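You operate a simulated robot arm through the tools that you are given. There is no shell and no other tool. Be economical: measure what you need, move in short steps, check, and stop when the job is done.

The job below is to be done with a simulated two-armed robot. You get a single attempt, and the scene is never put back.

Task
Take the bundle of white offcuts on the lower lk pile and put it away on the shelf under the repair bench. Then put the care card on the sheet on the plywood table. Then turn the timer dial to 5 seconds. Then fetch the box of caps with the latest date from the build bench and set it on top of the small carton there. Then take the block marked patch two and put it on the long sheet. Then take the purple weight and put it on the board on the build bench. Then take the grey case on the dispatch bench and put it away on the grey shelf of the high rack. Then put the medium sheet on the roll bench. Then fetch the job card of the valve press and set it on the wooden bay. Then fetch the print card and set it on the orange strip. Then put one of the square labels from the paste bench in the green valve tray. Then take the block marked patch five and put it on top of the blue folded mini tub. Then open the patches drawer, take the blue patch from the tray of the patches drawer and put it on the packing bench, then shut the drawer. The order counts. Set down upright: bundle of white offcuts, care card, box of caps, block marked patch two, purple weight, grey case, job card of the valve press, print card, block marked patch five.

The check looks at the end state, three seconds after you hand in, the way a careful person would. Anything else that was tipped, shoved, dropped, spilled or broken makes it a failure. A push-on lid holds only when it is set on centred and level and pressed home; a screw cap is set on level and turned clockwise until tight. Flat cloth is picked up by pressing the open fingertips on it (5 to 10 N) and closing them slowly along it; thin cloth reads only 2 to 8 mm in the jaws.

Robot
Two 7-joint arms with two-finger parallel grippers on one trunk, on a base that drives. Base frame: it is fixed to the floor where the robot stands at the start and does not move with it; the origin is under the middle of the robot, x ahead of it, y to its left, z up. Lengths are in m, angles in degrees, forces in N, time in s.
The left shoulder is at the start at [0.05, 0.168, 1.091], the right one opposite. Places, roughly: block marked patch five [1.75, -1.5, 0.75]; block marked patch two [3.5, 6, 0.75]; blue folded mini tub [1.5, -1.25, 0.75]; blue patch (8x8x3 cm) [3.4, -2.7, 0.6]; board [1.25, 6.25, 0.75]; box of caps [1.5, 4.75, 0.75]; bundle of white offcuts (9x5x6 cm) [0.7, 0.1, 0.9]; care card [1.75, 0.75, 0.75]; green valve tray [-0.75, 5.5, 0.75]; grey case [-0.5, 7, 0.75]; grey shelf of the high rack [3.6, -4.7, 1]; job card of the valve press [0.5, -3.25, 0.75]; long sheet [1.25, 5.75, 0.75]; medium sheet [-0.5, 6.75, 0.75]; orange strip (30x13x3 cm) [0.6, -1.3, 0.7]; packing bench [3.7, -3, 0.8]; patches drawer [3.5, -2.6, 0.6]; print card [2, -2, 0.75]; purple weight [3, 7, 0.5]; roll bench [1.2, 8.1, 0.8]; sheet [1.5, 1, 0.75]; shelf under the repair bench [3.7, 3.3, 0.2]; small carton [1.5, 4.75, 0.75]; square label [2.25, 8.25, 0.75]; timer dial [1.5, 2, 1.1]; wooden bay [1.8, -4.4, 0.7]. Payload 1.57 kg a hand.
The tool frame of a hand sits at the grasp point between the pads (the TCP): z along the fingers, y along the line on which they close. The tips reach 0.03 m beyond it. Largest opening 0.08 m; finger width 0.017, thickness 0.012; the body of the gripper, 0.04 by 0.082 m, starts 0.08 m behind the TCP.
Orientation is that of the tool frame in the base frame, as [roll, pitch, yaw] about the fixed x, y, z axes, in that order (R = Rz(yaw) Ry(pitch) Rx(roll)). With the fingers straight down and closing along the base's y, the tool's x points along the base's -x, its y along +y and its z along -z.

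Tools
- The arms move only by the tool apply_moves. It takes "left_increments", "right_increments" or both (then of equal length, played together; a hand with none holds still); each is a list of rows, each a list of 3 entries, a list of its own where there are three numbers: the gripper command, from -1 (fully open) to 1 (shut), values between in proportion, then the shift along the tool's x, y, z in cm, then the turn, a rotation vector about the tool's x, y, z in degrees. In form: [[gripper, [dx, dy, dz], [rx, ry, rz]], ...]. A call has 1 to 8 rows; each row is the pose to reach, as a shift and turn from the pose commanded when the call began, along the tool's axes at that moment. Rows are played at 5 a second. More than 0.05 m and 8.6 degrees between two rows, or a gripper value outside its range, and nothing of the call is played. A pose out of reach is approached as far as the arm can. The call stops where the force on the tool passes 40 N (or 10 N more than at its start, if that is more) or the arm is blocked; 0.2 s more then pass. The fingers move at their own pace (about 0.045 m/s each) and stop on an object; they squeeze with about 37 N. The grip force told is the motor's: it shows also when the fingers shut on nothing. Time passes only in rows, and 0.2 s behind the last, so rows that repeat a pose let the fingers close. It gives the time, the measured TCP pose, the force on the tool (base axes), the opening and the grip force at its end, in the units of the frame above (readings bear some noise), with the torque about the TCP (base axes, N m) and any sound that the robot's microphone picked up.
- Cameras (640 x 400 px; columns grow to the right, rows downward): "scene" is now at [0.1308, 0.0207, 1.3156]; the picture's right is [0.23, -0.97, 0.00], its down [-0.41, -0.10, -0.91] and it looks along [0.88, 0.21, -0.42] (base axes); focal length 252 px, centre (320, 200). "left" rides on the left gripper at [0.072, 0.007, -0.122] in its tool frame; the picture's right is [-0.09, 1.00, 0.00], its down [-0.84, -0.08, -0.54] and it looks along [-0.54, -0.05, 0.84] (tool axes); focal length 238 px, centre (320, 200). "right" rides on the right gripper at [0.072, -0.007, -0.122] in its tool frame; the picture's right is [0.09, 1.00, 0.00], its down [-0.84, 0.08, -0.54] and it looks along [-0.54, 0.05, 0.84] (tool axes); focal length 238 px, centre (320, 200). There is no depth. A picture from a camera that has moved, and an enlarged one, comes with that camera's place and axes in the base frame and with its lens.
- grab_frame(camera): a new picture of that camera. No time passes.
- lift_body(by): slides the trunk up (or, below 0, down) by that many m; the arms and the scene camera ride with it, the base frame stays. It gives what a move gives, with no picture.
- drive_base(legs): drives the robot by 1 to 6 legs, each [ahead, left, turn to the left] in m, m and degrees, along the robot's own axes; the way and the turn of a leg run together, so that a leg with both is an arc; at most 1.5 m and 180 degrees a leg. The arms and the cameras ride along, it lands a little off, and it stops where it bumps. It gives what a move gives.
- turn_head(pan, tilt): turns the head with the scene camera to pan (to the left, within 80 degrees either way) and tilt (down, from -29 to 69), counted from straight ahead of the robot. It gives what a move gives.
- inspect(camera, box): a new picture of the part [left, top, right, bottom] of that camera's present view, enlarged. No time passes.
- job_done(): hands the job in; it is judged then, once.

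Work in short steps. Places have to be worked out from the pictures, the camera data and where the tool is seen: move nearer, look again, correct. Check each grasp and each placing, and mend what went wrong. You have 598 turns and 370 pictures in all, those below and enlarged ones among them. Open the grippers and draw the arms clear of the work before you hand the job in, unless the task says otherwise; then end with one line.

The tools are called after ">>>" as name(argument=value, ...) on one line, values as JSON. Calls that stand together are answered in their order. apply_moves: Moves the arms, as the interface text tells. Its arguments: {"type":"object","properties":{"left_increments":{"type":"array","items":{"type":"array"}},"right_increments":{"type":"array","items":{"type":"array"}}},"required":[]} The other tools are called the same way: lift_body (by) slides the trunk up or down; drive_base (legs) drives the base; turn_head (pan, tilt) turns the head that bears the scene camera; grab_frame (camera) takes a picture; inspect (camera, box) takes an enlarged picture of a part of a camera's view; job_done () hands the job in.

At the start:

```text
clock: 0.0
left_tool_pos: [0.4295, 0.3152, 1.2208]
left_ee_rot: [180.0, 0.0, -179.9]
left_contact_force: [0.8, -0.5, -0.3]
left_wrist_torque: [-0.01, 0.0, 0.0]
left_gripper_width: 0.0801
left_grasp_force: 0.1
right_tool_pos: [0.4049, -0.0716, 1.2067]
right_ee_rot: [180.0, -0.1, 180.0]
right_contact_force: [-1.2, -0.9, -1.0]
right_wrist_torque: [-0.01, 0.01, 0.02]
right_gripper_width: 0.0798
right_grasp_force: 0.1
trunk travel left (down, up): [-0.259, 0.183]
robot x, y, heading: [0.0026, -0.0034, 0.1]
head pan, tilt: [13.5, 24.8]
```

scene: 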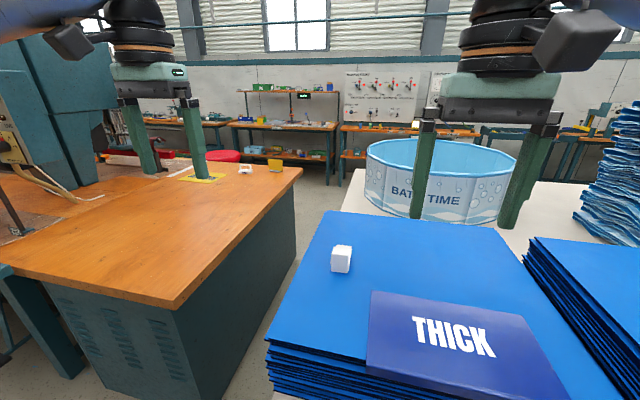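
right: 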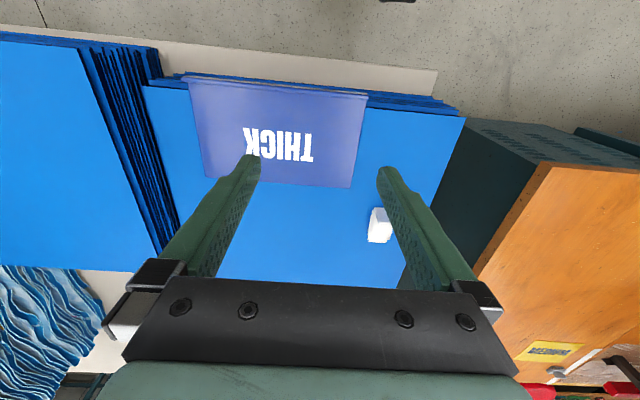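
left: 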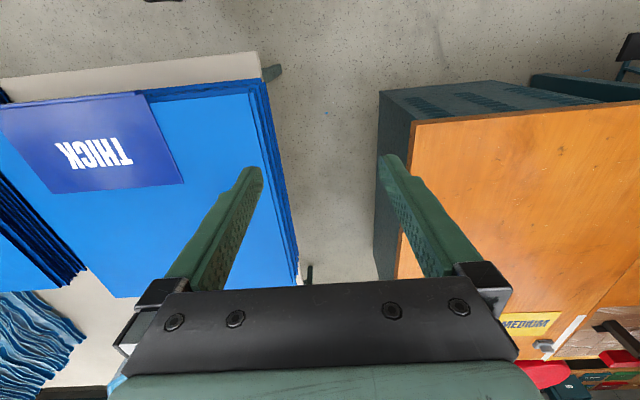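

I'll look closer at the white block on the blue pile, and at the robot's surroundings.

>>> inspect(camera="scene", box=[260, 200, 460, 325])

>>> inspect(camera="right", box=[300, 160, 460, 260])

```text
3.20 times, centred on (360, 262) of scene
camera zoom: at [0.1308, 0.0207, 1.3156], right [0.23, -0.97, 0.0], down [-0.41, -0.1, -0.91], along [0.88, 0.21, -0.42], focal length 807 px, centre (192, 0)
```

zoom: 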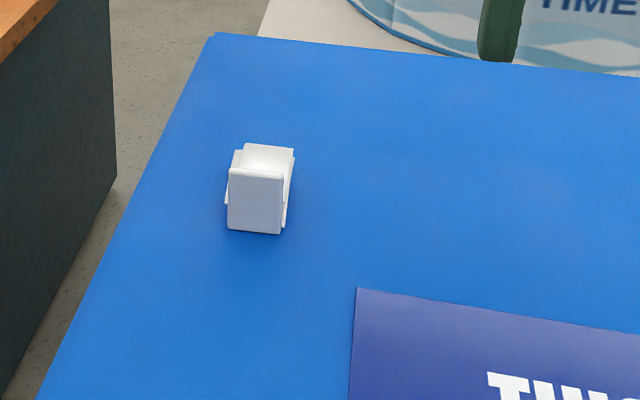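

```text
4.00 times, centred on (380, 210) of right
camera zoom: at [0.3312, -0.0782, 1.3282], right [-0.09, 1.0, 0.0], down [0.84, 0.08, 0.54], along [0.54, 0.05, -0.84], focal length 953 px, centre (80, 160)
```

zoom: 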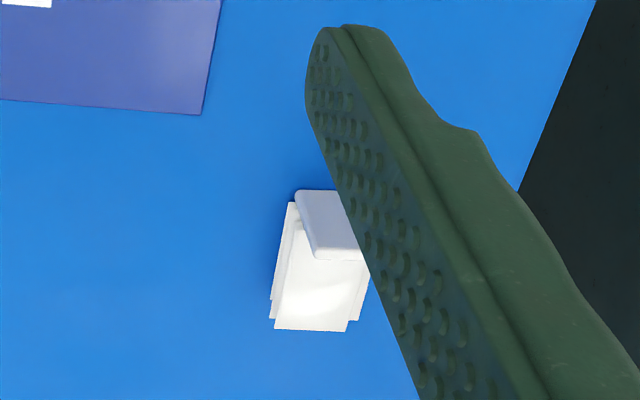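

The bundle is at about [0.65, 0.087], top near z 0.96. I take a few views with the head to learn the surroundings.

>>> turn_head(pan=75, tilt=15)

>>> grab_frame(camera="scene")

>>> turn_head(pan=-60, tilt=15)

>>> grab_frame(camera="scene")

>>> turn_head(pan=10, tilt=60)

>>> grab_frame(camera="scene")

```text
clock: 1.3
left_tool_pos: [0.4299, 0.3164, 1.2205]
left_ee_rot: [-180.0, 0.0, -179.8]
left_contact_force: [0.8, 0.0, 0.8]
left_wrist_torque: [0.01, 0.0, 0.03]
left_gripper_width: 0.0802
left_grasp_force: 0.1
right_tool_pos: [0.4042, -0.0699, 1.2057]
right_ee_rot: [-180.0, 0.1, 180.0]
right_contact_force: [0.5, 0.0, 0.5]
right_wrist_torque: [0.01, -0.01, 0.01]
right_gripper_width: 0.0802
right_grasp_force: 0.2
trunk travel left (down, up): [-0.259, 0.183]
robot x, y, heading: [-0.0015, 0.0002, -0.2]
head pan, tilt: [75.0, 15.0]
```

```text
364 pictures are left
camera scene: at [0.0654, 0.0894, 1.3315], right [0.97, -0.26, 0.0], down [-0.07, -0.25, -0.97], along [0.25, 0.93, -0.26], focal length 252 px, centre (320, 200)
```

scene: 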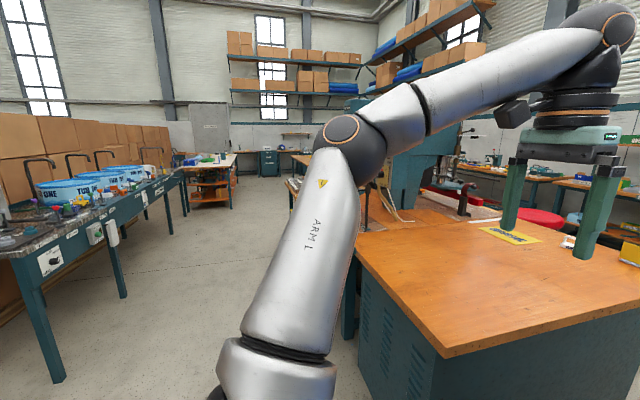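

```text
clock: 3.5
left_tool_pos: [0.4297, 0.3165, 1.2199]
left_ee_rot: [-180.0, 0.0, -179.9]
left_contact_force: [0.1, 0.2, -0.3]
left_wrist_torque: [0.05, 0.02, 0.01]
left_gripper_width: 0.08
left_grasp_force: 0.0
right_tool_pos: [0.4047, -0.071, 1.2056]
right_ee_rot: [180.0, -0.1, 179.9]
right_contact_force: [0.2, -0.1, 0.1]
right_wrist_torque: [-0.01, 0.01, -0.02]
right_gripper_width: 0.0799
right_grasp_force: 0.1
trunk travel left (down, up): [-0.259, 0.183]
robot x, y, heading: [-0.002, 0.0022, -0.1]
head pan, tilt: [-60.0, 15.0]
```

```text
363 pictures are left
camera scene: at [0.0879, -0.0817, 1.3315], right [-0.87, -0.5, 0.0], down [-0.13, 0.22, -0.97], along [0.48, -0.84, -0.26], focal length 252 px, centre (320, 200)
```

scene: 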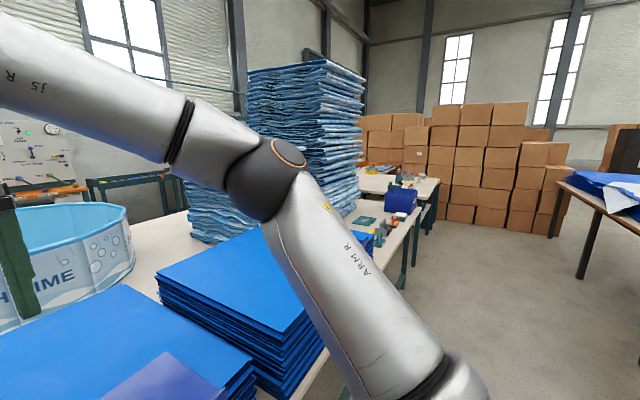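

```text
clock: 4.9
left_tool_pos: [0.4297, 0.315, 1.2216]
left_ee_rot: [180.0, 0.1, -179.9]
left_contact_force: [0.4, 0.2, -0.9]
left_wrist_torque: [-0.02, 0.0, 0.04]
left_gripper_width: 0.08
left_grasp_force: 0.1
right_tool_pos: [0.4038, -0.0713, 1.2076]
right_ee_rot: [-180.0, 0.0, -180.0]
right_contact_force: [-0.1, -1.0, 0.2]
right_wrist_torque: [0.0, 0.01, 0.03]
right_gripper_width: 0.0801
right_grasp_force: 0.1
trunk travel left (down, up): [-0.259, 0.183]
robot x, y, heading: [0.0025, 0.0027, -0.2]
head pan, tilt: [10.0, 60.0]
```

```text
362 pictures are left
camera scene: at [0.1069, 0.0107, 1.2653], right [0.17, -0.98, 0.0], down [-0.85, -0.15, -0.5], along [0.49, 0.09, -0.87], focal length 252 px, centre (320, 200)
```

scene: 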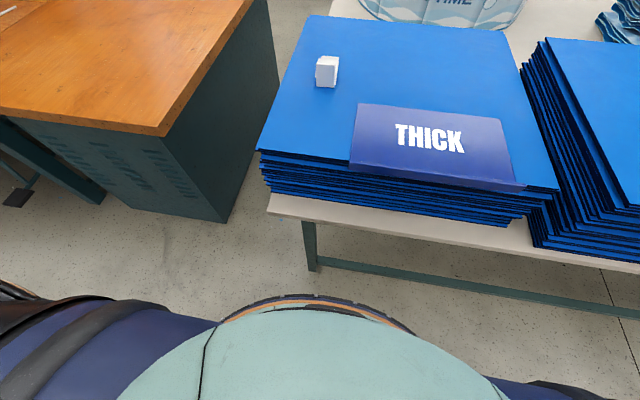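

The block lies within reach of the left hand. I pitch the left hand 45° forward and bring it short of the block, moving the right hand aside.

>>> apply_moves(left_increments=[[-1, [-1.3, -2.9, 2.1], [0, -5.6, 0]], [-1, [-2.6, -5.7, 4.3], [0, -11.3, 0]], [-1, [-3.8, -8.6, 6.4], [0, -16.9, 0]], [-1, [-5.1, -11.4, 8.6], [0, -22.5, 0]], [-1, [-6.4, -14.3, 10.7], [0, -28.1, 0]], [-1, [-7.7, -17.1, 12.9], [0, -33.8, 0]], [-1, [-8.9, -20, 15], [0, -39.4, 0]], [-1, [-10.2, -22.8, 17.2], [0, -45, 0]]], right_increments=[[-1, [0, -3, 0], [0, 0, 0]], [-1, [0, -6, 0], [0, 0, 0]], [-1, [0, -9, 0], [0, 0, 0]], [-1, [0, -12, 0], [0, 0, 0]], [-1, [0, -15, 0], [0, 0, 0]], [-1, [0, -15, 0], [0, 0, 0]], [-1, [0, -15, 0], [0, 0, 0]], [-1, [0, -15, 0], [0, 0, 0]]])

>>> grab_frame(camera="left")

>>> grab_frame(camera="scene")

```text
clock: 6.7
left_tool_pos: [0.5235, 0.108, 1.0616]
left_ee_rot: [-179.8, 42.5, -179.8]
left_contact_force: [-0.7, 0.7, 0.5]
left_wrist_torque: [0.0, 0.02, -0.04]
left_gripper_width: 0.0798
left_grasp_force: 0.1
left hand out of reach, approached as far as the arm can: row 8
right_tool_pos: [0.4032, -0.2207, 1.2045]
right_ee_rot: [-180.0, 0.2, -180.0]
right_contact_force: [-0.9, 0.8, 0.0]
right_wrist_torque: [0.02, 0.0, -0.03]
right_gripper_width: 0.0798
right_grasp_force: 0.1
trunk travel left (down, up): [-0.259, 0.183]
robot x, y, heading: [0.001, 0.002, 0.1]
head pan, tilt: [10.0, 60.0]
```

```text
361 pictures are left
camera left: at [0.389, 0.1165, 1.1017], right [0.07, 1.0, 0.06], down [0.25, -0.07, 0.97], along [0.97, -0.05, -0.26], focal length 238 px, centre (320, 200)
```

left: 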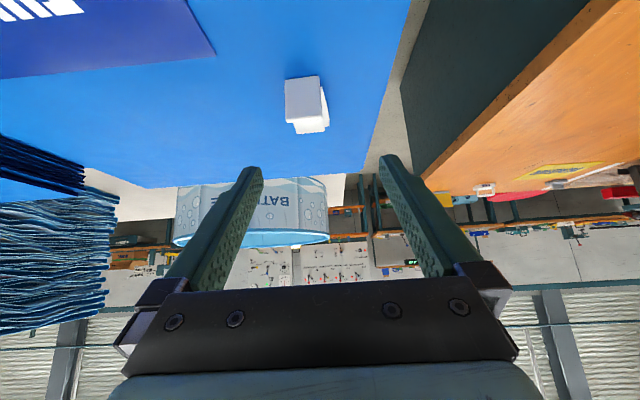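

```text
360 pictures are left
camera scene: at [0.1061, 0.0107, 1.2654], right [0.17, -0.98, 0.0], down [-0.85, -0.15, -0.5], along [0.49, 0.09, -0.87], focal length 252 px, centre (320, 200)
```

scene: 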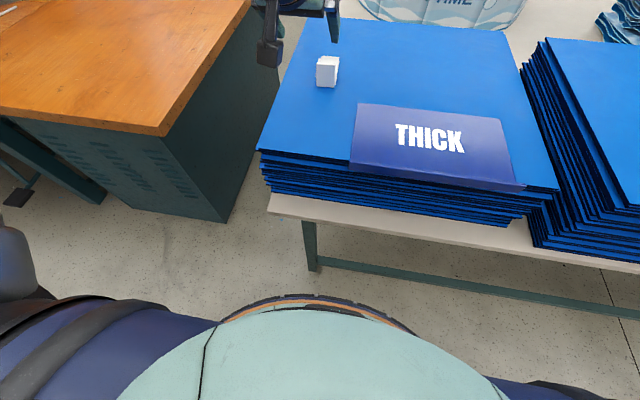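

Triangulating gives the block front at x≈0.629, y≈0.09, pile top z≈0.88. I shift sideways first, advance partway, and check reach.

>>> apply_moves(left_increments=[[-1, [0, -0.9, 3], [0, 0, 0]], [-1, [0, -1.8, 6], [0, 0, 0]], [-1, [-0.2, -1.8, 10], [0, 0, 0]]])

>>> grab_frame(camera="left")

```text
clock: 7.5
left_tool_pos: [0.5751, 0.1306, 0.9991]
left_ee_rot: [-179.8, 45.1, -180.0]
left_contact_force: [0.5, -0.1, 0.2]
left_wrist_torque: [-0.02, -0.01, -0.01]
left_gripper_width: 0.0801
left_grasp_force: 0.1
left hand out of reach, approached as far as the arm can: row 1, 2, 3
right_tool_pos: [0.4045, -0.2204, 1.2044]
right_ee_rot: [180.0, 0.0, -180.0]
right_contact_force: [-0.5, 0.4, -0.7]
right_wrist_torque: [0.03, -0.01, -0.03]
right_gripper_width: 0.08
right_grasp_force: 0.0
trunk travel left (down, up): [-0.259, 0.183]
robot x, y, heading: [0.0022, 0.0003, 0.1]
head pan, tilt: [10.0, 60.0]
```

```text
359 pictures are left
camera left: at [0.4381, 0.1386, 1.0332], right [0.07, 1.0, 0.06], down [0.21, -0.08, 0.98], along [0.98, -0.05, -0.21], focal length 238 px, centre (320, 200)
```

left: 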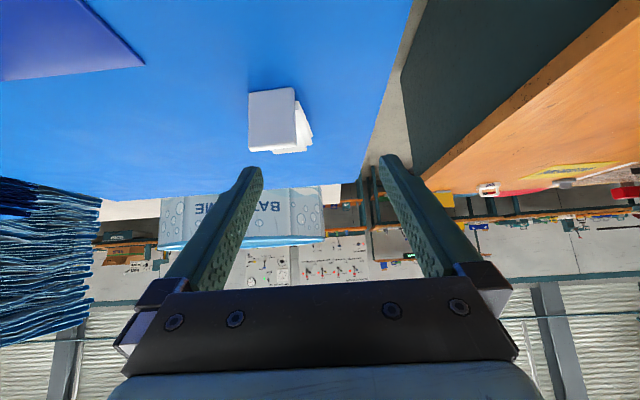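

The left hand is limited towards the middle. I strafe the base 0.12 m to the right so the block lies on the hand's own side.

>>> drive_base(legs=[[0, -0.13, 0]])

```text
clock: 8.8
left_tool_pos: [0.5728, -0.0002, 0.9987]
left_ee_rot: [-180.0, 45.1, -179.9]
left_contact_force: [0.0, 0.2, -0.1]
left_wrist_torque: [0.06, -0.01, -0.01]
left_gripper_width: 0.0801
left_grasp_force: 0.1
right_tool_pos: [0.4047, -0.353, 1.2046]
right_ee_rot: [179.9, 0.1, 179.9]
right_contact_force: [-0.1, -0.7, -1.3]
right_wrist_torque: [-0.01, -0.01, -0.02]
right_gripper_width: 0.08
right_grasp_force: 0.0
trunk travel left (down, up): [-0.259, 0.183]
robot x, y, heading: [-0.0004, -0.132, 0.2]
head pan, tilt: [10.0, 60.0]
```

>>> apply_moves(left_increments=[[-1, [0, 4.5, 0], [0, 0, 0]], [-1, [0, 9, 0], [0, 0, 0]], [-1, [-0.5, 9, 2], [0, 0, 0]]])

>>> grab_frame(camera="left")

```text
clock: 9.6
left_tool_pos: [0.5921, 0.0877, 0.989]
left_ee_rot: [-179.9, 45.0, -179.9]
left_contact_force: [0.0, -0.5, 0.3]
left_wrist_torque: [0.02, -0.01, -0.01]
left_gripper_width: 0.0799
left_grasp_force: 0.0
right_tool_pos: [0.4044, -0.3506, 1.2044]
right_ee_rot: [179.8, 0.0, -180.0]
right_contact_force: [-0.1, 0.1, -0.1]
right_wrist_torque: [0.02, 0.01, -0.05]
right_gripper_width: 0.0803
right_grasp_force: 0.0
trunk travel left (down, up): [-0.259, 0.183]
robot x, y, heading: [-0.0007, -0.1307, 0.1]
head pan, tilt: [10.0, 60.0]
```

```text
358 pictures are left
camera left: at [0.4566, 0.0956, 1.0232], right [0.06, 1.0, 0.06], down [0.21, -0.08, 0.98], along [0.98, -0.05, -0.21], focal length 238 px, centre (320, 200)
```

left: 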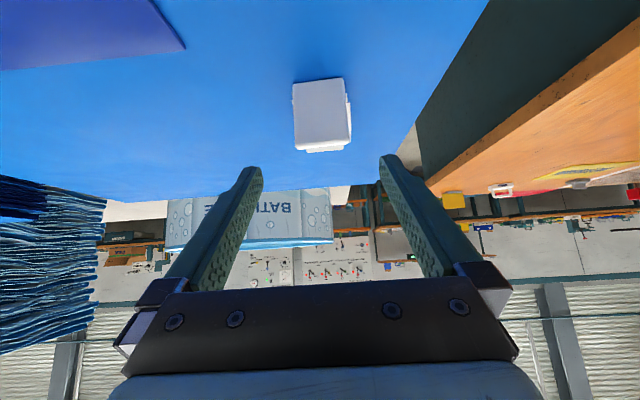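

Block is centred between the fingers. Advancing 10.4 cm along the tool and closing.

>>> apply_moves(left_increments=[[-1, [0, 0.1, 4], [0, 0, 0]], [-1, [0, 0.2, 8], [0, 0, 0]], [-1, [0, 0.2, 10.4], [0, 0, 0]], [0.5, [0, 0.2, 10.4], [0, 0, 0]], [1, [0, 0.2, 10.4], [0, 0, 0]], [1, [0, 0.2, 10.4], [0, 0, 0]]])

>>> grab_frame(camera="left")

```text
clock: 11.0
left_tool_pos: [0.6529, 0.0993, 0.9217]
left_ee_rot: [-180.0, 45.1, -179.9]
left_contact_force: [0.1, 0.2, 0.2]
left_wrist_torque: [0.02, -0.03, -0.03]
left_gripper_width: 0.0494
left_grasp_force: 21.9
left hand out of reach, approached as far as the arm can: row 3, 4, 5, 6
right_tool_pos: [0.4032, -0.3512, 1.2048]
right_ee_rot: [180.0, 0.1, 180.0]
right_contact_force: [-0.1, 0.0, -0.4]
right_wrist_torque: [-0.02, -0.01, 0.01]
right_gripper_width: 0.0797
right_grasp_force: 0.0
trunk travel left (down, up): [-0.259, 0.183]
robot x, y, heading: [-0.0, -0.1289, 0.0]
head pan, tilt: [10.0, 60.0]
```

```text
357 pictures are left
camera left: at [0.517, 0.1076, 0.9555], right [0.06, 1.0, 0.06], down [0.21, -0.08, 0.98], along [0.98, -0.05, -0.21], focal length 238 px, centre (320, 200)
```

left: 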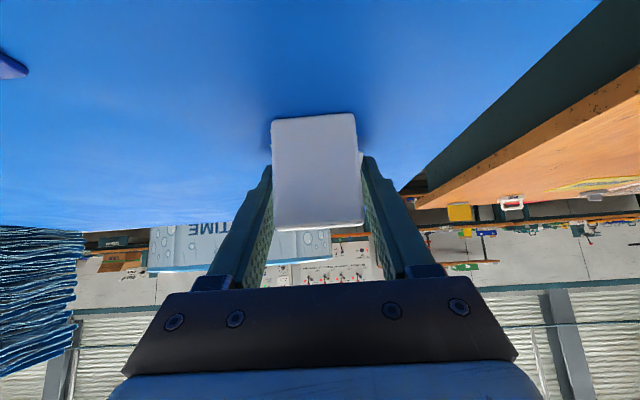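

Gripped at 4.9 cm width. I raise the trunk to lift it straight off.

>>> lift_body(by=0.12)

>>> grab_frame(camera="left")

```text
clock: 12.5
left_tool_pos: [0.6522, 0.0997, 1.0417]
left_ee_rot: [-179.8, 45.1, -179.8]
left_contact_force: [0.6, 0.0, -0.1]
left_wrist_torque: [0.01, 0.0, 0.0]
left_gripper_width: 0.0488
left_grasp_force: 37.2
right_tool_pos: [0.406, -0.3503, 1.3253]
right_ee_rot: [-179.9, 0.0, -180.0]
right_contact_force: [-0.1, -0.3, -0.1]
right_wrist_torque: [0.0, 0.02, 0.0]
right_gripper_width: 0.0797
right_grasp_force: 0.0
trunk travel left (down, up): [-0.379, 0.063]
robot x, y, heading: [0.0011, -0.1296, 0.3]
head pan, tilt: [10.0, 60.0]
```

```text
356 pictures are left
camera left: at [0.5171, 0.1076, 1.0755], right [0.06, 1.0, 0.06], down [0.21, -0.08, 0.98], along [0.98, -0.05, -0.21], focal length 238 px, centre (320, 200)
```

left: 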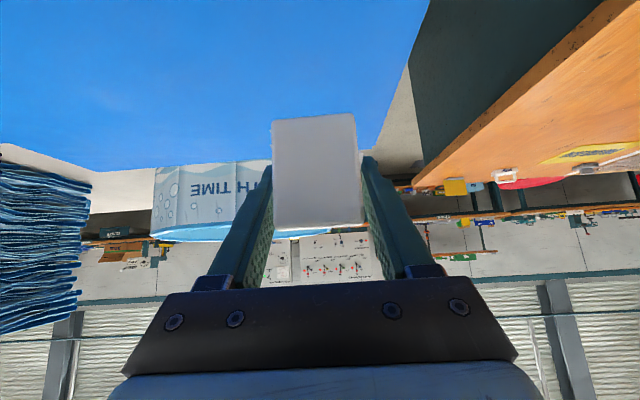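

Held well. I back away from the table and look around to plan the route.

>>> drive_base(legs=[[-0.5, 0, 0]])

>>> turn_head(pan=55, tilt=10)

>>> grab_frame(camera="scene")

>>> turn_head(pan=-10, tilt=10)

>>> grab_frame(camera="scene")

>>> turn_head(pan=-75, tilt=10)

>>> grab_frame(camera="scene")

```text
clock: 15.4
left_tool_pos: [0.1527, 0.1077, 1.0411]
left_ee_rot: [-179.8, 45.2, -179.0]
left_contact_force: [-0.5, -0.5, -0.9]
left_wrist_torque: [0.0, 0.0, 0.02]
left_gripper_width: 0.0488
left_grasp_force: 37.2
right_tool_pos: [-0.0882, -0.3488, 1.3253]
right_ee_rot: [180.0, 0.1, -179.0]
right_contact_force: [-0.2, 0.6, 0.5]
right_wrist_torque: [0.03, -0.04, 0.01]
right_gripper_width: 0.0799
right_grasp_force: 0.1
trunk travel left (down, up): [-0.379, 0.063]
robot x, y, heading: [-0.4938, -0.137, 0.9]
head pan, tilt: [10.0, 60.0]
```

```text
clock: 16.6
left_tool_pos: [0.153, 0.1061, 1.0397]
left_ee_rot: [-180.0, 45.1, -178.9]
left_contact_force: [-0.3, 0.4, 0.0]
left_wrist_torque: [-0.02, 0.0, -0.03]
left_gripper_width: 0.0488
left_grasp_force: 37.2
right_tool_pos: [-0.0881, -0.3485, 1.3258]
right_ee_rot: [180.0, -0.1, -179.0]
right_contact_force: [-0.2, -0.3, -0.2]
right_wrist_torque: [-0.02, 0.01, 0.0]
right_gripper_width: 0.0801
right_grasp_force: 0.1
trunk travel left (down, up): [-0.379, 0.063]
robot x, y, heading: [-0.4972, -0.1332, 1.0]
head pan, tilt: [55.0, 10.0]
```

```text
355 pictures are left
camera scene: at [-0.4024, -0.058, 1.4596], right [0.83, -0.56, 0.0], down [-0.1, -0.14, -0.98], along [0.55, 0.82, -0.17], focal length 252 px, centre (320, 200)
```

scene: 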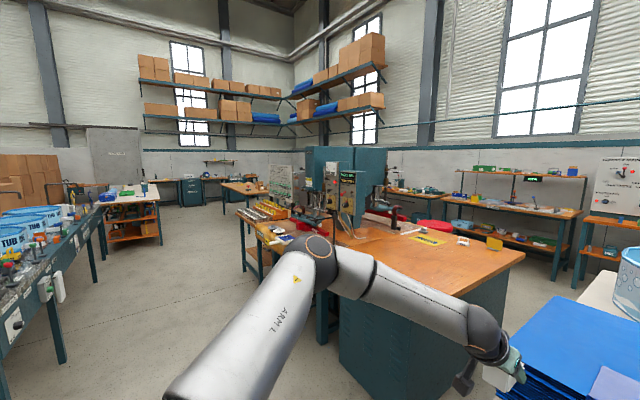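

```text
clock: 18.0
left_tool_pos: [0.1536, 0.1056, 1.0407]
left_ee_rot: [-179.9, 45.2, -178.9]
left_contact_force: [-0.1, 0.2, -0.4]
left_wrist_torque: [-0.02, -0.03, 0.03]
left_gripper_width: 0.049
left_grasp_force: 36.9
right_tool_pos: [-0.0879, -0.349, 1.3237]
right_ee_rot: [-179.9, 0.0, -179.1]
right_contact_force: [0.2, -0.3, -0.3]
right_wrist_torque: [0.01, 0.0, -0.02]
right_gripper_width: 0.0802
right_grasp_force: 0.1
trunk travel left (down, up): [-0.379, 0.063]
robot x, y, heading: [-0.4976, -0.1332, 1.0]
head pan, tilt: [-10.0, 10.0]
```

```text
354 pictures are left
camera scene: at [-0.3626, -0.1496, 1.4597], right [-0.16, -0.99, 0.0], down [-0.17, 0.03, -0.98], along [0.97, -0.15, -0.17], focal length 252 px, centre (320, 200)
```

scene: 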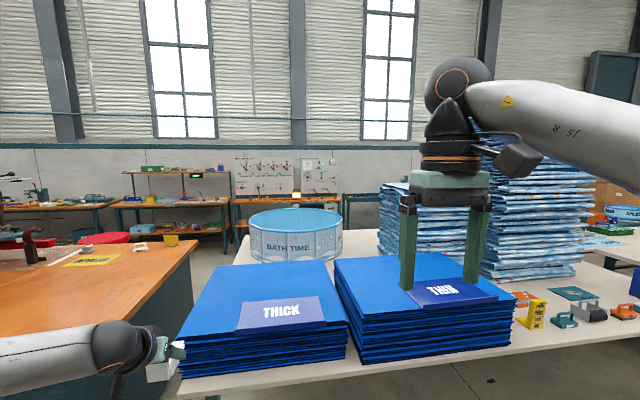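

```text
clock: 19.3
left_tool_pos: [0.152, 0.1065, 1.041]
left_ee_rot: [-179.9, 45.1, -178.9]
left_contact_force: [0.4, 0.2, -0.1]
left_wrist_torque: [0.04, 0.01, -0.01]
left_gripper_width: 0.0489
left_grasp_force: 36.8
right_tool_pos: [-0.0876, -0.3481, 1.3238]
right_ee_rot: [-180.0, 0.0, -178.9]
right_contact_force: [-0.3, 0.4, -0.2]
right_wrist_torque: [0.0, 0.0, 0.0]
right_gripper_width: 0.0801
right_grasp_force: 0.0
trunk travel left (down, up): [-0.379, 0.063]
robot x, y, heading: [-0.4929, -0.1362, 1.1]
head pan, tilt: [-75.0, 10.0]
```

```text
353 pictures are left
camera scene: at [-0.4288, -0.2244, 1.4597], right [-0.96, -0.28, 0.0], down [-0.05, 0.17, -0.98], along [0.27, -0.95, -0.17], focal length 252 px, centre (320, 200)
```

scene: 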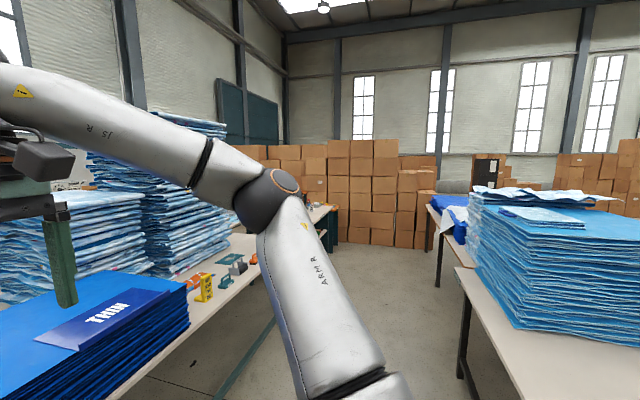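

The aisle to the north (x ≈ -0.4) looks open. I turn left 90° and drive up it, then look.

>>> drive_base(legs=[[0, 0, 89], [1.4, -0.05, 0]])

>>> turn_head(pan=-40, tilt=15)

>>> grab_frame(camera="scene")

```text
clock: 30.1
left_tool_pos: [-0.6966, 1.9044, 1.0413]
left_ee_rot: [-179.8, 45.1, -89.1]
left_contact_force: [-0.1, 0.6, 0.2]
left_wrist_torque: [-0.03, -0.02, -0.02]
left_gripper_width: 0.0489
left_grasp_force: 37.2
right_tool_pos: [-0.2416, 1.6632, 1.3251]
right_ee_rot: [179.9, 0.0, -89.2]
right_contact_force: [0.9, -0.3, 1.4]
right_wrist_torque: [-0.04, 0.02, -0.03]
right_gripper_width: 0.0797
right_grasp_force: 0.2
trunk travel left (down, up): [-0.379, 0.063]
robot x, y, heading: [-0.4524, 1.2542, 90.8]
head pan, tilt: [-75.0, 10.0]
```

```text
clock: 31.1
left_tool_pos: [-0.6967, 1.9045, 1.0425]
left_ee_rot: [-179.9, 45.1, -89.1]
left_contact_force: [0.0, -0.4, -0.1]
left_wrist_torque: [0.0, -0.02, 0.02]
left_gripper_width: 0.049
left_grasp_force: 36.9
right_tool_pos: [-0.2418, 1.662, 1.3245]
right_ee_rot: [180.0, 0.0, -89.1]
right_contact_force: [-0.3, 0.1, 0.7]
right_wrist_torque: [-0.01, 0.01, 0.0]
right_gripper_width: 0.0801
right_grasp_force: 0.1
trunk travel left (down, up): [-0.379, 0.063]
robot x, y, heading: [-0.4506, 1.2554, 90.9]
head pan, tilt: [-40.0, 15.0]
```

```text
352 pictures are left
camera scene: at [-0.3967, 1.3663, 1.4515], right [0.78, -0.63, 0.0], down [-0.16, -0.2, -0.97], along [0.61, 0.75, -0.26], focal length 252 px, centre (320, 200)
```

scene: 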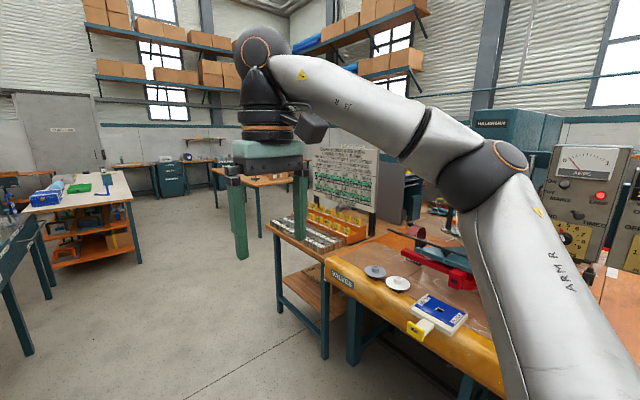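

The tray bench ends at y≈3.0, with a passage at y 3.1–4.5. I drive to y≈3.65, turn right to face +x and look.

>>> drive_base(legs=[[1.3, 0, 0], [1.1, 0, 0], [0, 0, -91]])

>>> turn_head(pan=0, tilt=20)

>>> grab_frame(camera="scene")

```text
clock: 46.7
left_tool_pos: [0.1797, 3.8827, 1.0403]
left_ee_rot: [-179.9, 45.1, 179.2]
left_contact_force: [0.7, -0.5, -0.1]
left_wrist_torque: [-0.04, 0.04, -0.01]
left_gripper_width: 0.049
left_grasp_force: 36.9
right_tool_pos: [-0.0755, 3.4351, 1.3238]
right_ee_rot: [-179.9, 0.0, 179.3]
right_contact_force: [0.4, -0.3, 0.7]
right_wrist_torque: [0.01, -0.05, -0.03]
right_gripper_width: 0.08
right_grasp_force: 0.1
trunk travel left (down, up): [-0.379, 0.063]
robot x, y, heading: [-0.4763, 3.6614, -0.9]
head pan, tilt: [-40.0, 15.0]
```

```text
clock: 47.8
left_tool_pos: [0.179, 3.8836, 1.0408]
left_ee_rot: [-179.9, 45.0, 179.2]
left_contact_force: [-0.1, -1.1, -1.1]
left_wrist_torque: [-0.01, 0.04, -0.02]
left_gripper_width: 0.0488
left_grasp_force: 37.5
right_tool_pos: [-0.075, 3.4359, 1.3246]
right_ee_rot: [179.9, 0.0, 179.2]
right_contact_force: [0.1, -0.7, 0.0]
right_wrist_torque: [0.03, -0.02, 0.0]
right_gripper_width: 0.0801
right_grasp_force: 0.1
trunk travel left (down, up): [-0.379, 0.063]
robot x, y, heading: [-0.4789, 3.6637, -0.8]
head pan, tilt: [0.0, 20.0]
```

```text
351 pictures are left
camera scene: at [-0.3426, 3.6592, 1.4434], right [-0.01, -1.0, 0.0], down [-0.34, 0.0, -0.94], along [0.94, -0.01, -0.34], focal length 252 px, centre (320, 200)
```

scene: 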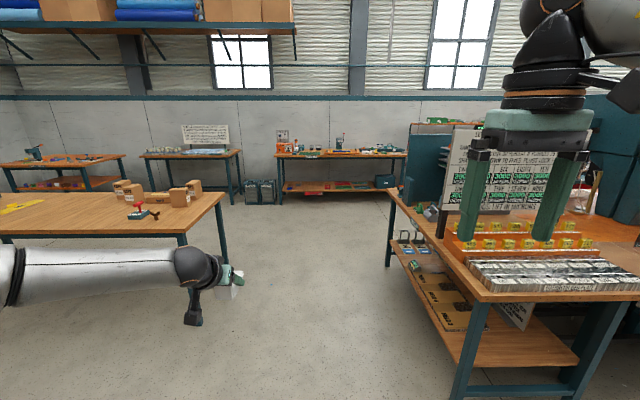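

The repair bench with its low shelf is directly ahead near y≈3.3. I drive toward it and look at the shelf.

>>> drive_base(legs=[[1.4, 0, 0], [1.4, 0, 0]])

>>> turn_head(pan=-15, tilt=38)

>>> grab_frame(camera="scene")

```text
clock: 61.2
left_tool_pos: [2.938, 3.8921, 1.0417]
left_ee_rot: [-179.9, 45.1, -179.1]
left_contact_force: [-0.1, -0.1, -0.2]
left_wrist_torque: [0.04, 0.03, 0.01]
left_gripper_width: 0.0492
left_grasp_force: 36.9
right_tool_pos: [2.6982, 3.4358, 1.3253]
right_ee_rot: [180.0, 0.1, -179.1]
right_contact_force: [-0.1, 0.5, 0.0]
right_wrist_torque: [0.01, 0.03, 0.0]
right_gripper_width: 0.0799
right_grasp_force: 0.1
trunk travel left (down, up): [-0.379, 0.063]
robot x, y, heading: [2.2867, 3.65, 0.8]
head pan, tilt: [0.0, 20.0]
```

```text
clock: 62.0
left_tool_pos: [2.939, 3.8923, 1.0417]
left_ee_rot: [-179.9, 45.2, -179.1]
left_contact_force: [0.1, -0.4, -1.1]
left_wrist_torque: [0.02, 0.02, 0.04]
left_gripper_width: 0.0491
left_grasp_force: 37.5
right_tool_pos: [2.6978, 3.4379, 1.3239]
right_ee_rot: [179.9, 0.0, -179.1]
right_contact_force: [0.0, -0.1, -0.4]
right_wrist_torque: [-0.03, -0.01, -0.02]
right_gripper_width: 0.0798
right_grasp_force: 0.1
trunk travel left (down, up): [-0.379, 0.063]
robot x, y, heading: [2.2862, 3.6513, 0.7]
head pan, tilt: [-15.0, 38.0]
```

```text
350 pictures are left
camera scene: at [2.415, 3.6303, 1.415], right [-0.24, -0.97, 0.0], down [-0.6, 0.15, -0.79], along [0.76, -0.19, -0.62], focal length 252 px, centre (320, 200)
```

scene: 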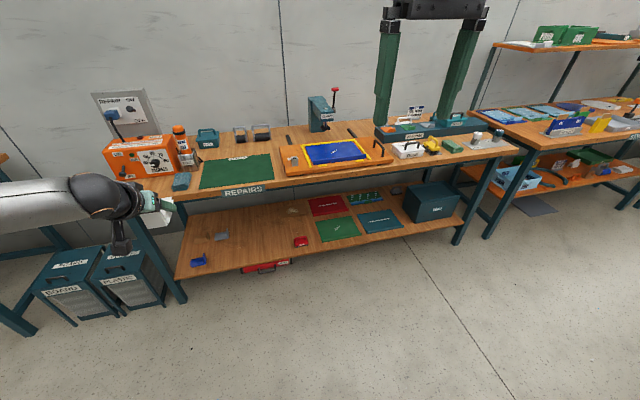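

Free spot on the shelf is about (3.52, 3.75) between the grey and red items. I lower the trunk and the left hand here in open space to find out whether the low pose is reachable.

>>> lift_body(by=-0.379)

>>> apply_moves(left_increments=[[1, [3.3, 0, 2.5], [0, 0, 0]], [1, [6.6, 0, 5.2], [0, 0, 0]], [1, [9.9, 0, 7.9], [0, 0, 0]], [1, [13.2, 0, 10.6], [0, 0, 0]], [1, [16.5, 0, 13.3], [0, 0, 0]], [1, [19.8, 0, 16], [0, 0, 0]], [1, [23.1, 0, 18.7], [0, 0, 0]], [1, [26.4, 0, 21.4], [0, 0, 0]]])

```text
clock: 65.7
left_tool_pos: [2.9396, 3.8918, 0.6624]
left_ee_rot: [-179.9, 45.1, -179.1]
left_contact_force: [0.4, -0.4, -1.3]
left_wrist_torque: [0.01, 0.02, -0.01]
left_gripper_width: 0.0486
left_grasp_force: 36.5
right_tool_pos: [2.6969, 3.4363, 0.9443]
right_ee_rot: [-180.0, 0.0, -179.1]
right_contact_force: [-0.4, -0.2, 0.4]
right_wrist_torque: [-0.05, 0.01, -0.04]
right_gripper_width: 0.0799
right_grasp_force: 0.0
trunk travel left (down, up): [0.0, 0.442]
robot x, y, heading: [2.2907, 3.6499, 0.8]
head pan, tilt: [-15.0, 38.0]
```

```text
clock: 67.5
left_tool_pos: [2.8343, 3.9474, 0.523]
left_ee_rot: [-179.8, 45.1, -179.0]
left_contact_force: [0.5, 0.5, -0.6]
left_wrist_torque: [0.02, 0.04, 0.0]
left_gripper_width: 0.0488
left_grasp_force: 37.7
left hand out of reach, approached as far as the arm can: row 1, 2, 3, 4, 5, 6, 7, 8
right_tool_pos: [2.6982, 3.437, 0.9455]
right_ee_rot: [-180.0, 0.0, -179.1]
right_contact_force: [-0.4, 0.7, -0.8]
right_wrist_torque: [0.0, 0.02, -0.01]
right_gripper_width: 0.08
right_grasp_force: 0.1
trunk travel left (down, up): [0.0, 0.442]
robot x, y, heading: [2.29, 3.6495, 0.8]
head pan, tilt: [-15.0, 38.0]
```

The 45° pitch is limited in low poses. I test whether yawing the fingers outward frees it to go lower.

>>> apply_moves(left_increments=[[1, [0, 0, 0], [-5, 0, -5]], [1, [0, 0, 0], [-10, 0, -10]], [1, [0, 0, 0], [-15, 0, -15]], [1, [0, 0, 0], [-20, 0, -20]], [1, [3, 0, 3], [-20, 0, -20]], [1, [6, 0, 6], [-20, 0, -20]], [1, [9, 0, 9], [-20, 0, -20]], [1, [12, 0, 12], [-20, 0, -20]]])

```text
clock: 69.3
left_tool_pos: [2.784, 4.0028, 0.5172]
left_ee_rot: [-179.8, 45.0, -150.7]
left_contact_force: [0.9, -0.1, -1.5]
left_wrist_torque: [-0.07, -0.02, 0.03]
left_gripper_width: 0.049
left_grasp_force: 36.8
left hand out of reach, approached as far as the arm can: row 1, 2, 3, 4, 5, 6, 7, 8
right_tool_pos: [2.6964, 3.4369, 0.9456]
right_ee_rot: [180.0, 0.0, -179.1]
right_contact_force: [0.9, 0.7, 0.7]
right_wrist_torque: [0.0, -0.05, -0.03]
right_gripper_width: 0.0801
right_grasp_force: 0.0
trunk travel left (down, up): [0.0, 0.442]
robot x, y, heading: [2.2891, 3.654, 0.9]
head pan, tilt: [-15.0, 38.0]
```

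Yaw does not help; the wrist cannot extend beyond the forearm. I test which pitch is reachable at shelf height: back to straight yaw, then a steeper tool.

>>> apply_moves(left_increments=[[1, [0, 0, 0], [5, 0, 5]], [1, [0, 0, 0], [10, 0, 10]], [1, [0, 0, 0], [15, 0, 15]], [1, [0, 0, 0], [20, 0, 20]]])

>>> apply_moves(left_increments=[[1, [2.5, 0, 2.5], [0, 8, 0]], [1, [5, 0, 5], [0, 16, 0]], [1, [8, 0, 8], [0, 24, 0]], [1, [11, 0, 11], [0, 32, 0]], [1, [14, 0, 14], [0, 32, 0]], [1, [17, 0, 17], [0, 32, 0]], [1, [19, 0, 19], [0, 32, 0]], [1, [19, 0, 19], [0, 32, 0]]])

```text
clock: 70.3
left_tool_pos: [2.7827, 4.0014, 0.5171]
left_ee_rot: [-179.9, 45.1, -179.3]
left_contact_force: [0.3, -0.7, -1.3]
left_wrist_torque: [0.0, 0.01, 0.0]
left_gripper_width: 0.0489
left_grasp_force: 36.0
right_tool_pos: [2.6983, 3.4362, 0.9446]
right_ee_rot: [179.9, 0.0, -179.1]
right_contact_force: [-0.1, 0.0, -0.6]
right_wrist_torque: [-0.01, 0.0, 0.01]
right_gripper_width: 0.0799
right_grasp_force: 0.1
trunk travel left (down, up): [0.0, 0.442]
robot x, y, heading: [2.2877, 3.6509, 0.8]
head pan, tilt: [-15.0, 38.0]
```

```text
clock: 72.1
left_tool_pos: [2.718, 4.0146, 0.4424]
left_ee_rot: [-179.9, 13.1, -179.0]
left_contact_force: [-0.9, 0.6, -1.1]
left_wrist_torque: [0.02, -0.01, -0.04]
left_gripper_width: 0.0492
left_grasp_force: 36.8
left hand out of reach, approached as far as the arm can: row 2, 3, 4, 5, 6, 7, 8
right_tool_pos: [2.697, 3.437, 0.9452]
right_ee_rot: [-180.0, 0.0, -179.1]
right_contact_force: [0.5, -0.7, 0.2]
right_wrist_torque: [0.02, 0.04, 0.03]
right_gripper_width: 0.08
right_grasp_force: 0.2
trunk travel left (down, up): [0.0, 0.442]
robot x, y, heading: [2.2915, 3.652, 1.1]
head pan, tilt: [-15.0, 38.0]
```

I look at the arm to see what is limiting it.

>>> turn_head(pan=35, tilt=50)

>>> grab_frame(camera="scene")

```text
clock: 73.2
left_tool_pos: [2.7174, 4.0149, 0.4429]
left_ee_rot: [-179.9, 13.0, -179.1]
left_contact_force: [-0.6, -0.4, -0.4]
left_wrist_torque: [-0.02, -0.01, 0.02]
left_gripper_width: 0.0489
left_grasp_force: 36.8
right_tool_pos: [2.6983, 3.4362, 0.9457]
right_ee_rot: [-180.0, 0.0, -179.2]
right_contact_force: [0.8, 0.2, -0.4]
right_wrist_torque: [-0.01, 0.02, -0.01]
right_gripper_width: 0.0802
right_grasp_force: 0.0
trunk travel left (down, up): [0.0, 0.442]
robot x, y, heading: [2.2892, 3.6508, 1.1]
head pan, tilt: [35.0, 50.0]
```

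```text
349 pictures are left
camera scene: at [2.3937, 3.6964, 1.0188], right [0.59, -0.81, 0.0], down [-0.62, -0.45, -0.64], along [0.52, 0.38, -0.77], focal length 252 px, centre (320, 200)
```

scene: 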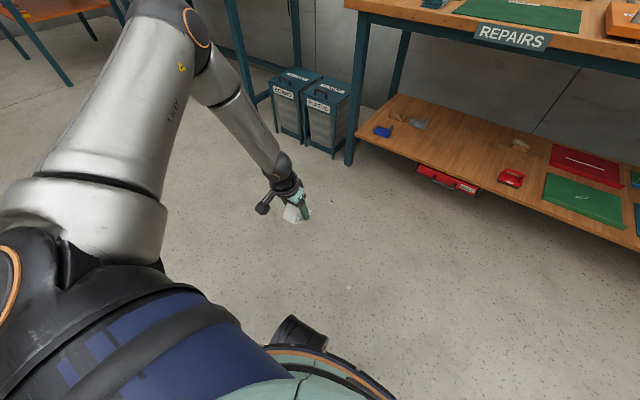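

The elbow is high and out. I try the recommended sector (20° to the own side), tool fully down, then go lower.

>>> apply_moves(left_increments=[[1, [-0.7, -4, 0], [0, 3.3, 0]], [1, [-1.5, -8, 0], [0, 6.5, 0]], [1, [-2.2, -12, 0.4], [0, 9.8, 0]], [1, [-2.9, -16, 0.7], [0, 13, 0]], [1, [-1.9, -17, 5], [0, 13, 0]], [1, [-0.8, -17, 9.8], [0, 13, 0]], [1, [0.2, -17, 14.5], [0, 13, 0]], [1, [1.3, -17, 19], [0, 13, 0]]])

```text
clock: 75.0
left_tool_pos: [2.6784, 3.9294, 0.4654]
left_ee_rot: [-179.9, 0.1, -179.1]
left_contact_force: [0.8, -0.3, -0.4]
left_wrist_torque: [0.0, 0.0, 0.04]
left_gripper_width: 0.049
left_grasp_force: 37.4
left hand out of reach, approached as far as the arm can: row 1, 2, 3, 4, 5, 6, 7, 8
right_tool_pos: [2.6978, 3.4364, 0.9457]
right_ee_rot: [180.0, 0.0, -179.1]
right_contact_force: [-0.3, -0.5, -0.8]
right_wrist_torque: [0.01, -0.02, -0.02]
right_gripper_width: 0.0799
right_grasp_force: 0.0
trunk travel left (down, up): [0.0, 0.442]
robot x, y, heading: [2.2897, 3.6518, 1.0]
head pan, tilt: [35.0, 50.0]
```

I use the empty right hand to test a flipped wrist (tool turned 180° about its axis, camera on top), which may allow forward-pointing low poses.

>>> apply_moves(right_increments=[[-1, [0, 0, 0], [0, 0, 8.5]], [-1, [0, 0, 0], [0, 0, 17]], [-1, [0, 0, 0], [0, 0, 25.5]], [-1, [0, 0, 0], [0, 0, 34]], [-1, [0, 0, 0], [0, 0, 42.5]], [-1, [0, 0, 0], [0, 0, 51]], [-1, [0, 0, 0], [0, 0, 59.5]], [-1, [0, 0, 0], [0, 0, 68]]])

>>> apply_moves(right_increments=[[-1, [0, 0, 0], [0, 0, 8.5]], [-1, [0, 0, 0], [0, 0, 17]], [-1, [0, 0, 0], [0, 0, 25.5]], [-1, [0, 0, 0], [0, 0, 34]], [-1, [0, 0, 0], [0, 0, 42.5]], [-1, [0, 0, 0], [0, 0, 51]], [-1, [0, 0, 0], [0, 0, 59.5]], [-1, [0, 0, 0], [0, 0, 68]]])

>>> apply_moves(right_increments=[[-1, [0, 0, 0], [0, 0, 8.5]], [-1, [0, 0, 0], [0, 0, 17]], [-1, [0, 0, 0], [0, 0, 25.5]], [-1, [0, 0, 0], [0, 0, 34]], [-1, [0, 0, 0], [0, 0, 42.5]]])

```text
clock: 76.8
left_tool_pos: [2.6787, 3.9289, 0.4655]
left_ee_rot: [-179.9, 0.0, -179.1]
left_contact_force: [-0.3, 0.7, -0.1]
left_wrist_torque: [0.0, 0.0, 0.01]
left_gripper_width: 0.049
left_grasp_force: 37.1
right_tool_pos: [2.6977, 3.4359, 0.9457]
right_ee_rot: [-180.0, 0.0, 112.7]
right_contact_force: [-0.3, -0.1, -0.7]
right_wrist_torque: [0.0, -0.01, 0.04]
right_gripper_width: 0.08
right_grasp_force: 0.1
trunk travel left (down, up): [0.0, 0.442]
robot x, y, heading: [2.2899, 3.6496, 0.7]
head pan, tilt: [35.0, 50.0]
```

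```text
clock: 78.6
left_tool_pos: [2.6797, 3.929, 0.4653]
left_ee_rot: [-179.9, 0.2, -179.2]
left_contact_force: [0.5, 0.3, -0.9]
left_wrist_torque: [0.0, 0.02, 0.01]
left_gripper_width: 0.0488
left_grasp_force: 36.8
right_tool_pos: [2.6983, 3.4362, 0.9453]
right_ee_rot: [-179.9, 0.0, 44.6]
right_contact_force: [0.3, -0.4, 0.8]
right_wrist_torque: [0.0, 0.0, -0.03]
right_gripper_width: 0.08
right_grasp_force: 0.0
trunk travel left (down, up): [0.0, 0.442]
robot x, y, heading: [2.2896, 3.6552, 0.9]
head pan, tilt: [35.0, 50.0]
```

```text
clock: 79.8
left_tool_pos: [2.6786, 3.9286, 0.4668]
left_ee_rot: [-180.0, 0.1, -179.0]
left_contact_force: [0.3, 0.2, -1.1]
left_wrist_torque: [0.0, 0.01, 0.02]
left_gripper_width: 0.0486
left_grasp_force: 36.7
right_tool_pos: [2.6972, 3.438, 0.9461]
right_ee_rot: [180.0, 0.0, 2.2]
right_contact_force: [-0.3, -0.5, 0.1]
right_wrist_torque: [0.01, -0.02, 0.0]
right_gripper_width: 0.08
right_grasp_force: 0.0
trunk travel left (down, up): [0.0, 0.442]
robot x, y, heading: [2.2861, 3.6491, 0.8]
head pan, tilt: [35.0, 50.0]
```

Flip works. Now pitch the right hand forward and lower it to test the low range.

>>> apply_moves(right_increments=[[-1, [0, 0, 4], [0, 6, 0]], [-1, [0, 0, 8], [0, 12, 0]], [-1, [0, 0, 12], [0, 18, 0]], [-1, [0, 0, 16], [0, 24, 0]], [-1, [0, 0, 20], [0, 30, 0]], [-1, [0, 0, 24], [0, 36, 0]], [-1, [0, 0, 28], [0, 42, 0]], [-1, [0, 0, 32], [0, 45, 0]]])

>>> grab_frame(camera="right")

```text
clock: 81.6
left_tool_pos: [2.6799, 3.93, 0.4651]
left_ee_rot: [-179.9, 0.1, -179.1]
left_contact_force: [-0.3, 0.5, -1.0]
left_wrist_torque: [0.01, -0.02, 0.01]
left_gripper_width: 0.0487
left_grasp_force: 36.8
right_tool_pos: [2.7028, 3.436, 0.6269]
right_ee_rot: [180.0, -45.1, 2.3]
right_contact_force: [0.0, 0.3, -0.4]
right_wrist_torque: [0.0, 0.04, 0.02]
right_gripper_width: 0.0802
right_grasp_force: 0.1
right hand out of reach, approached as far as the arm can: row 7, 8
trunk travel left (down, up): [0.0, 0.442]
robot x, y, heading: [2.2894, 3.6546, 0.7]
head pan, tilt: [35.0, 50.0]
```

```text
348 pictures are left
camera right: at [2.6649, 3.4406, 0.7643], right [0.11, -0.99, 0.06], down [-0.97, -0.12, -0.21], along [0.22, -0.04, -0.98], focal length 238 px, centre (320, 200)
```

right: 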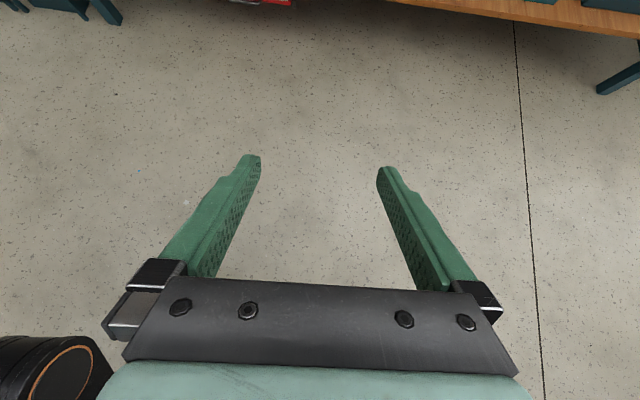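

>>> apply_moves(right_increments=[[-1, [-3, 0, 3], [0, 0, 0]], [-1, [-6, 0, 6], [0, 0, 0]], [-1, [-9, 0, 9], [0, 0, 0]], [-1, [-12, 0, 12], [0, 0, 0]], [-1, [-15, 0, 15], [0, 0, 0]], [-1, [-18, 0, 18], [0, 0, 0]], [-1, [-21, 0, 21], [0, 0, 0]], [-1, [-24, 0, 24], [0, 0, 0]]])

```text
clock: 83.4
left_tool_pos: [2.6786, 3.9286, 0.4669]
left_ee_rot: [-180.0, 0.1, -179.0]
left_contact_force: [0.7, 0.6, -0.4]
left_wrist_torque: [-0.02, 0.01, 0.0]
left_gripper_width: 0.0488
left_grasp_force: 37.2
right_tool_pos: [2.7176, 3.418, 0.5473]
right_ee_rot: [-179.8, -44.6, 2.4]
right_contact_force: [-0.2, 0.4, 0.9]
right_wrist_torque: [0.0, -0.02, -0.01]
right_gripper_width: 0.08
right_grasp_force: 0.2
right hand out of reach, approached as far as the arm can: row 2, 3, 4, 5, 6, 7, 8
trunk travel left (down, up): [0.0, 0.442]
robot x, y, heading: [2.2885, 3.652, 0.9]
head pan, tilt: [35.0, 50.0]
```

>>> turn_head(pan=-40, tilt=50)

>>> grab_frame(camera="scene")

>>> apply_moves(right_increments=[[-1, [-1, 0, 4], [0, 0, 0]], [-1, [-2, 0, 8], [0, 0, 0]], [-1, [-3, 0, 12], [0, 0, 0]], [-1, [-4, 0, 16], [0, 0, 0]], [-1, [-5, 0, 20], [0, 0, 0]], [-1, [-6, 0, 24], [0, 0, 0]], [-1, [-7, 0, 28], [0, 0, 0]], [-1, [-8, 0, 32], [0, 0, 0]]])

```text
clock: 84.9
left_tool_pos: [2.6793, 3.9298, 0.4658]
left_ee_rot: [-179.8, 0.1, -179.1]
left_contact_force: [0.3, 0.5, 0.0]
left_wrist_torque: [0.01, 0.01, 0.01]
left_gripper_width: 0.049
left_grasp_force: 36.7
right_tool_pos: [2.7173, 3.4166, 0.547]
right_ee_rot: [-179.7, -44.5, 2.4]
right_contact_force: [0.6, -0.2, 0.3]
right_wrist_torque: [-0.04, 0.01, -0.02]
right_gripper_width: 0.0799
right_grasp_force: 0.0
trunk travel left (down, up): [0.0, 0.442]
robot x, y, heading: [2.2889, 3.6492, 1.0]
head pan, tilt: [-40.0, 50.0]
```

```text
347 pictures are left
camera scene: at [2.391, 3.6027, 1.0188], right [-0.63, -0.78, 0.0], down [-0.59, 0.48, -0.64], along [0.5, -0.41, -0.77], focal length 252 px, centre (320, 200)
```

scene: 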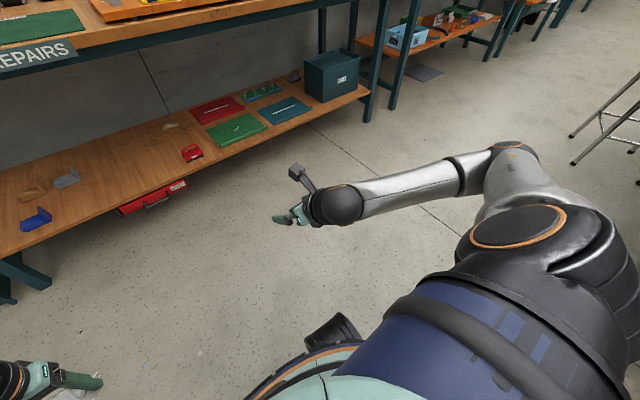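

```text
clock: 86.9
left_tool_pos: [2.6765, 3.9313, 0.4739]
left_ee_rot: [-179.5, 0.9, -179.0]
left_contact_force: [0.1, 0.2, -1.2]
left_wrist_torque: [0.0, 0.02, 0.0]
left_gripper_width: 0.0487
left_grasp_force: 37.3
right_tool_pos: [2.9108, 3.3652, 0.3493]
right_ee_rot: [175.9, -55.1, 3.4]
right_contact_force: [0.2, -0.4, -1.1]
right_wrist_torque: [-0.04, 0.0, 0.02]
right_gripper_width: 0.08
right_grasp_force: 0.0
right hand out of reach, approached as far as the arm can: row 1, 2, 3, 4, 5, 6, 7, 8
trunk travel left (down, up): [0.0, 0.442]
robot x, y, heading: [2.2877, 3.6518, 0.9]
head pan, tilt: [-40.0, 50.0]
stopped in row 8 (right hand): the arm was blocked; the commanded pose is now the measured one
```

>>> grab_frame(camera="scene")

>>> grab_frame(camera="right")

```text
346 pictures are left
camera scene: at [2.3801, 3.609, 1.0255], right [-0.63, -0.78, 0.0], down [-0.58, 0.48, -0.66], along [0.51, -0.41, -0.76], focal length 252 px, centre (320, 200)
```

scene: 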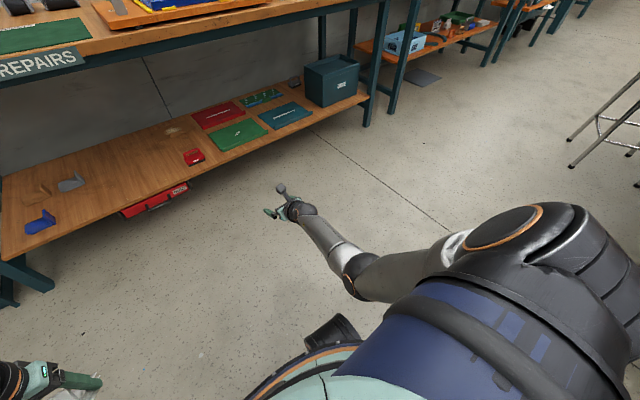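

```text
345 pictures are left
camera right: at [2.8499, 3.377, 0.4785], right [0.05, -0.99, 0.12], down [-0.92, -0.09, -0.37], along [0.38, -0.09, -0.92], focal length 238 px, centre (320, 200)
```

right: 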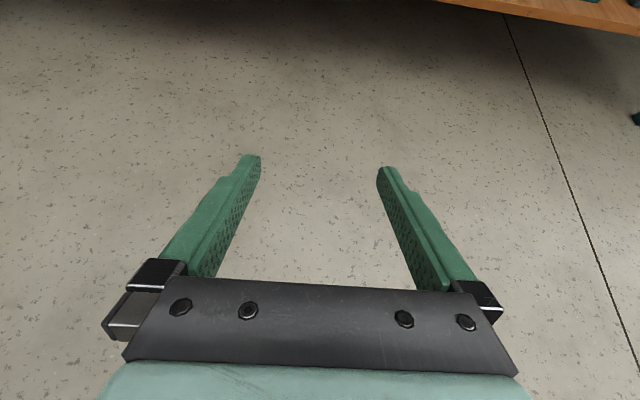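

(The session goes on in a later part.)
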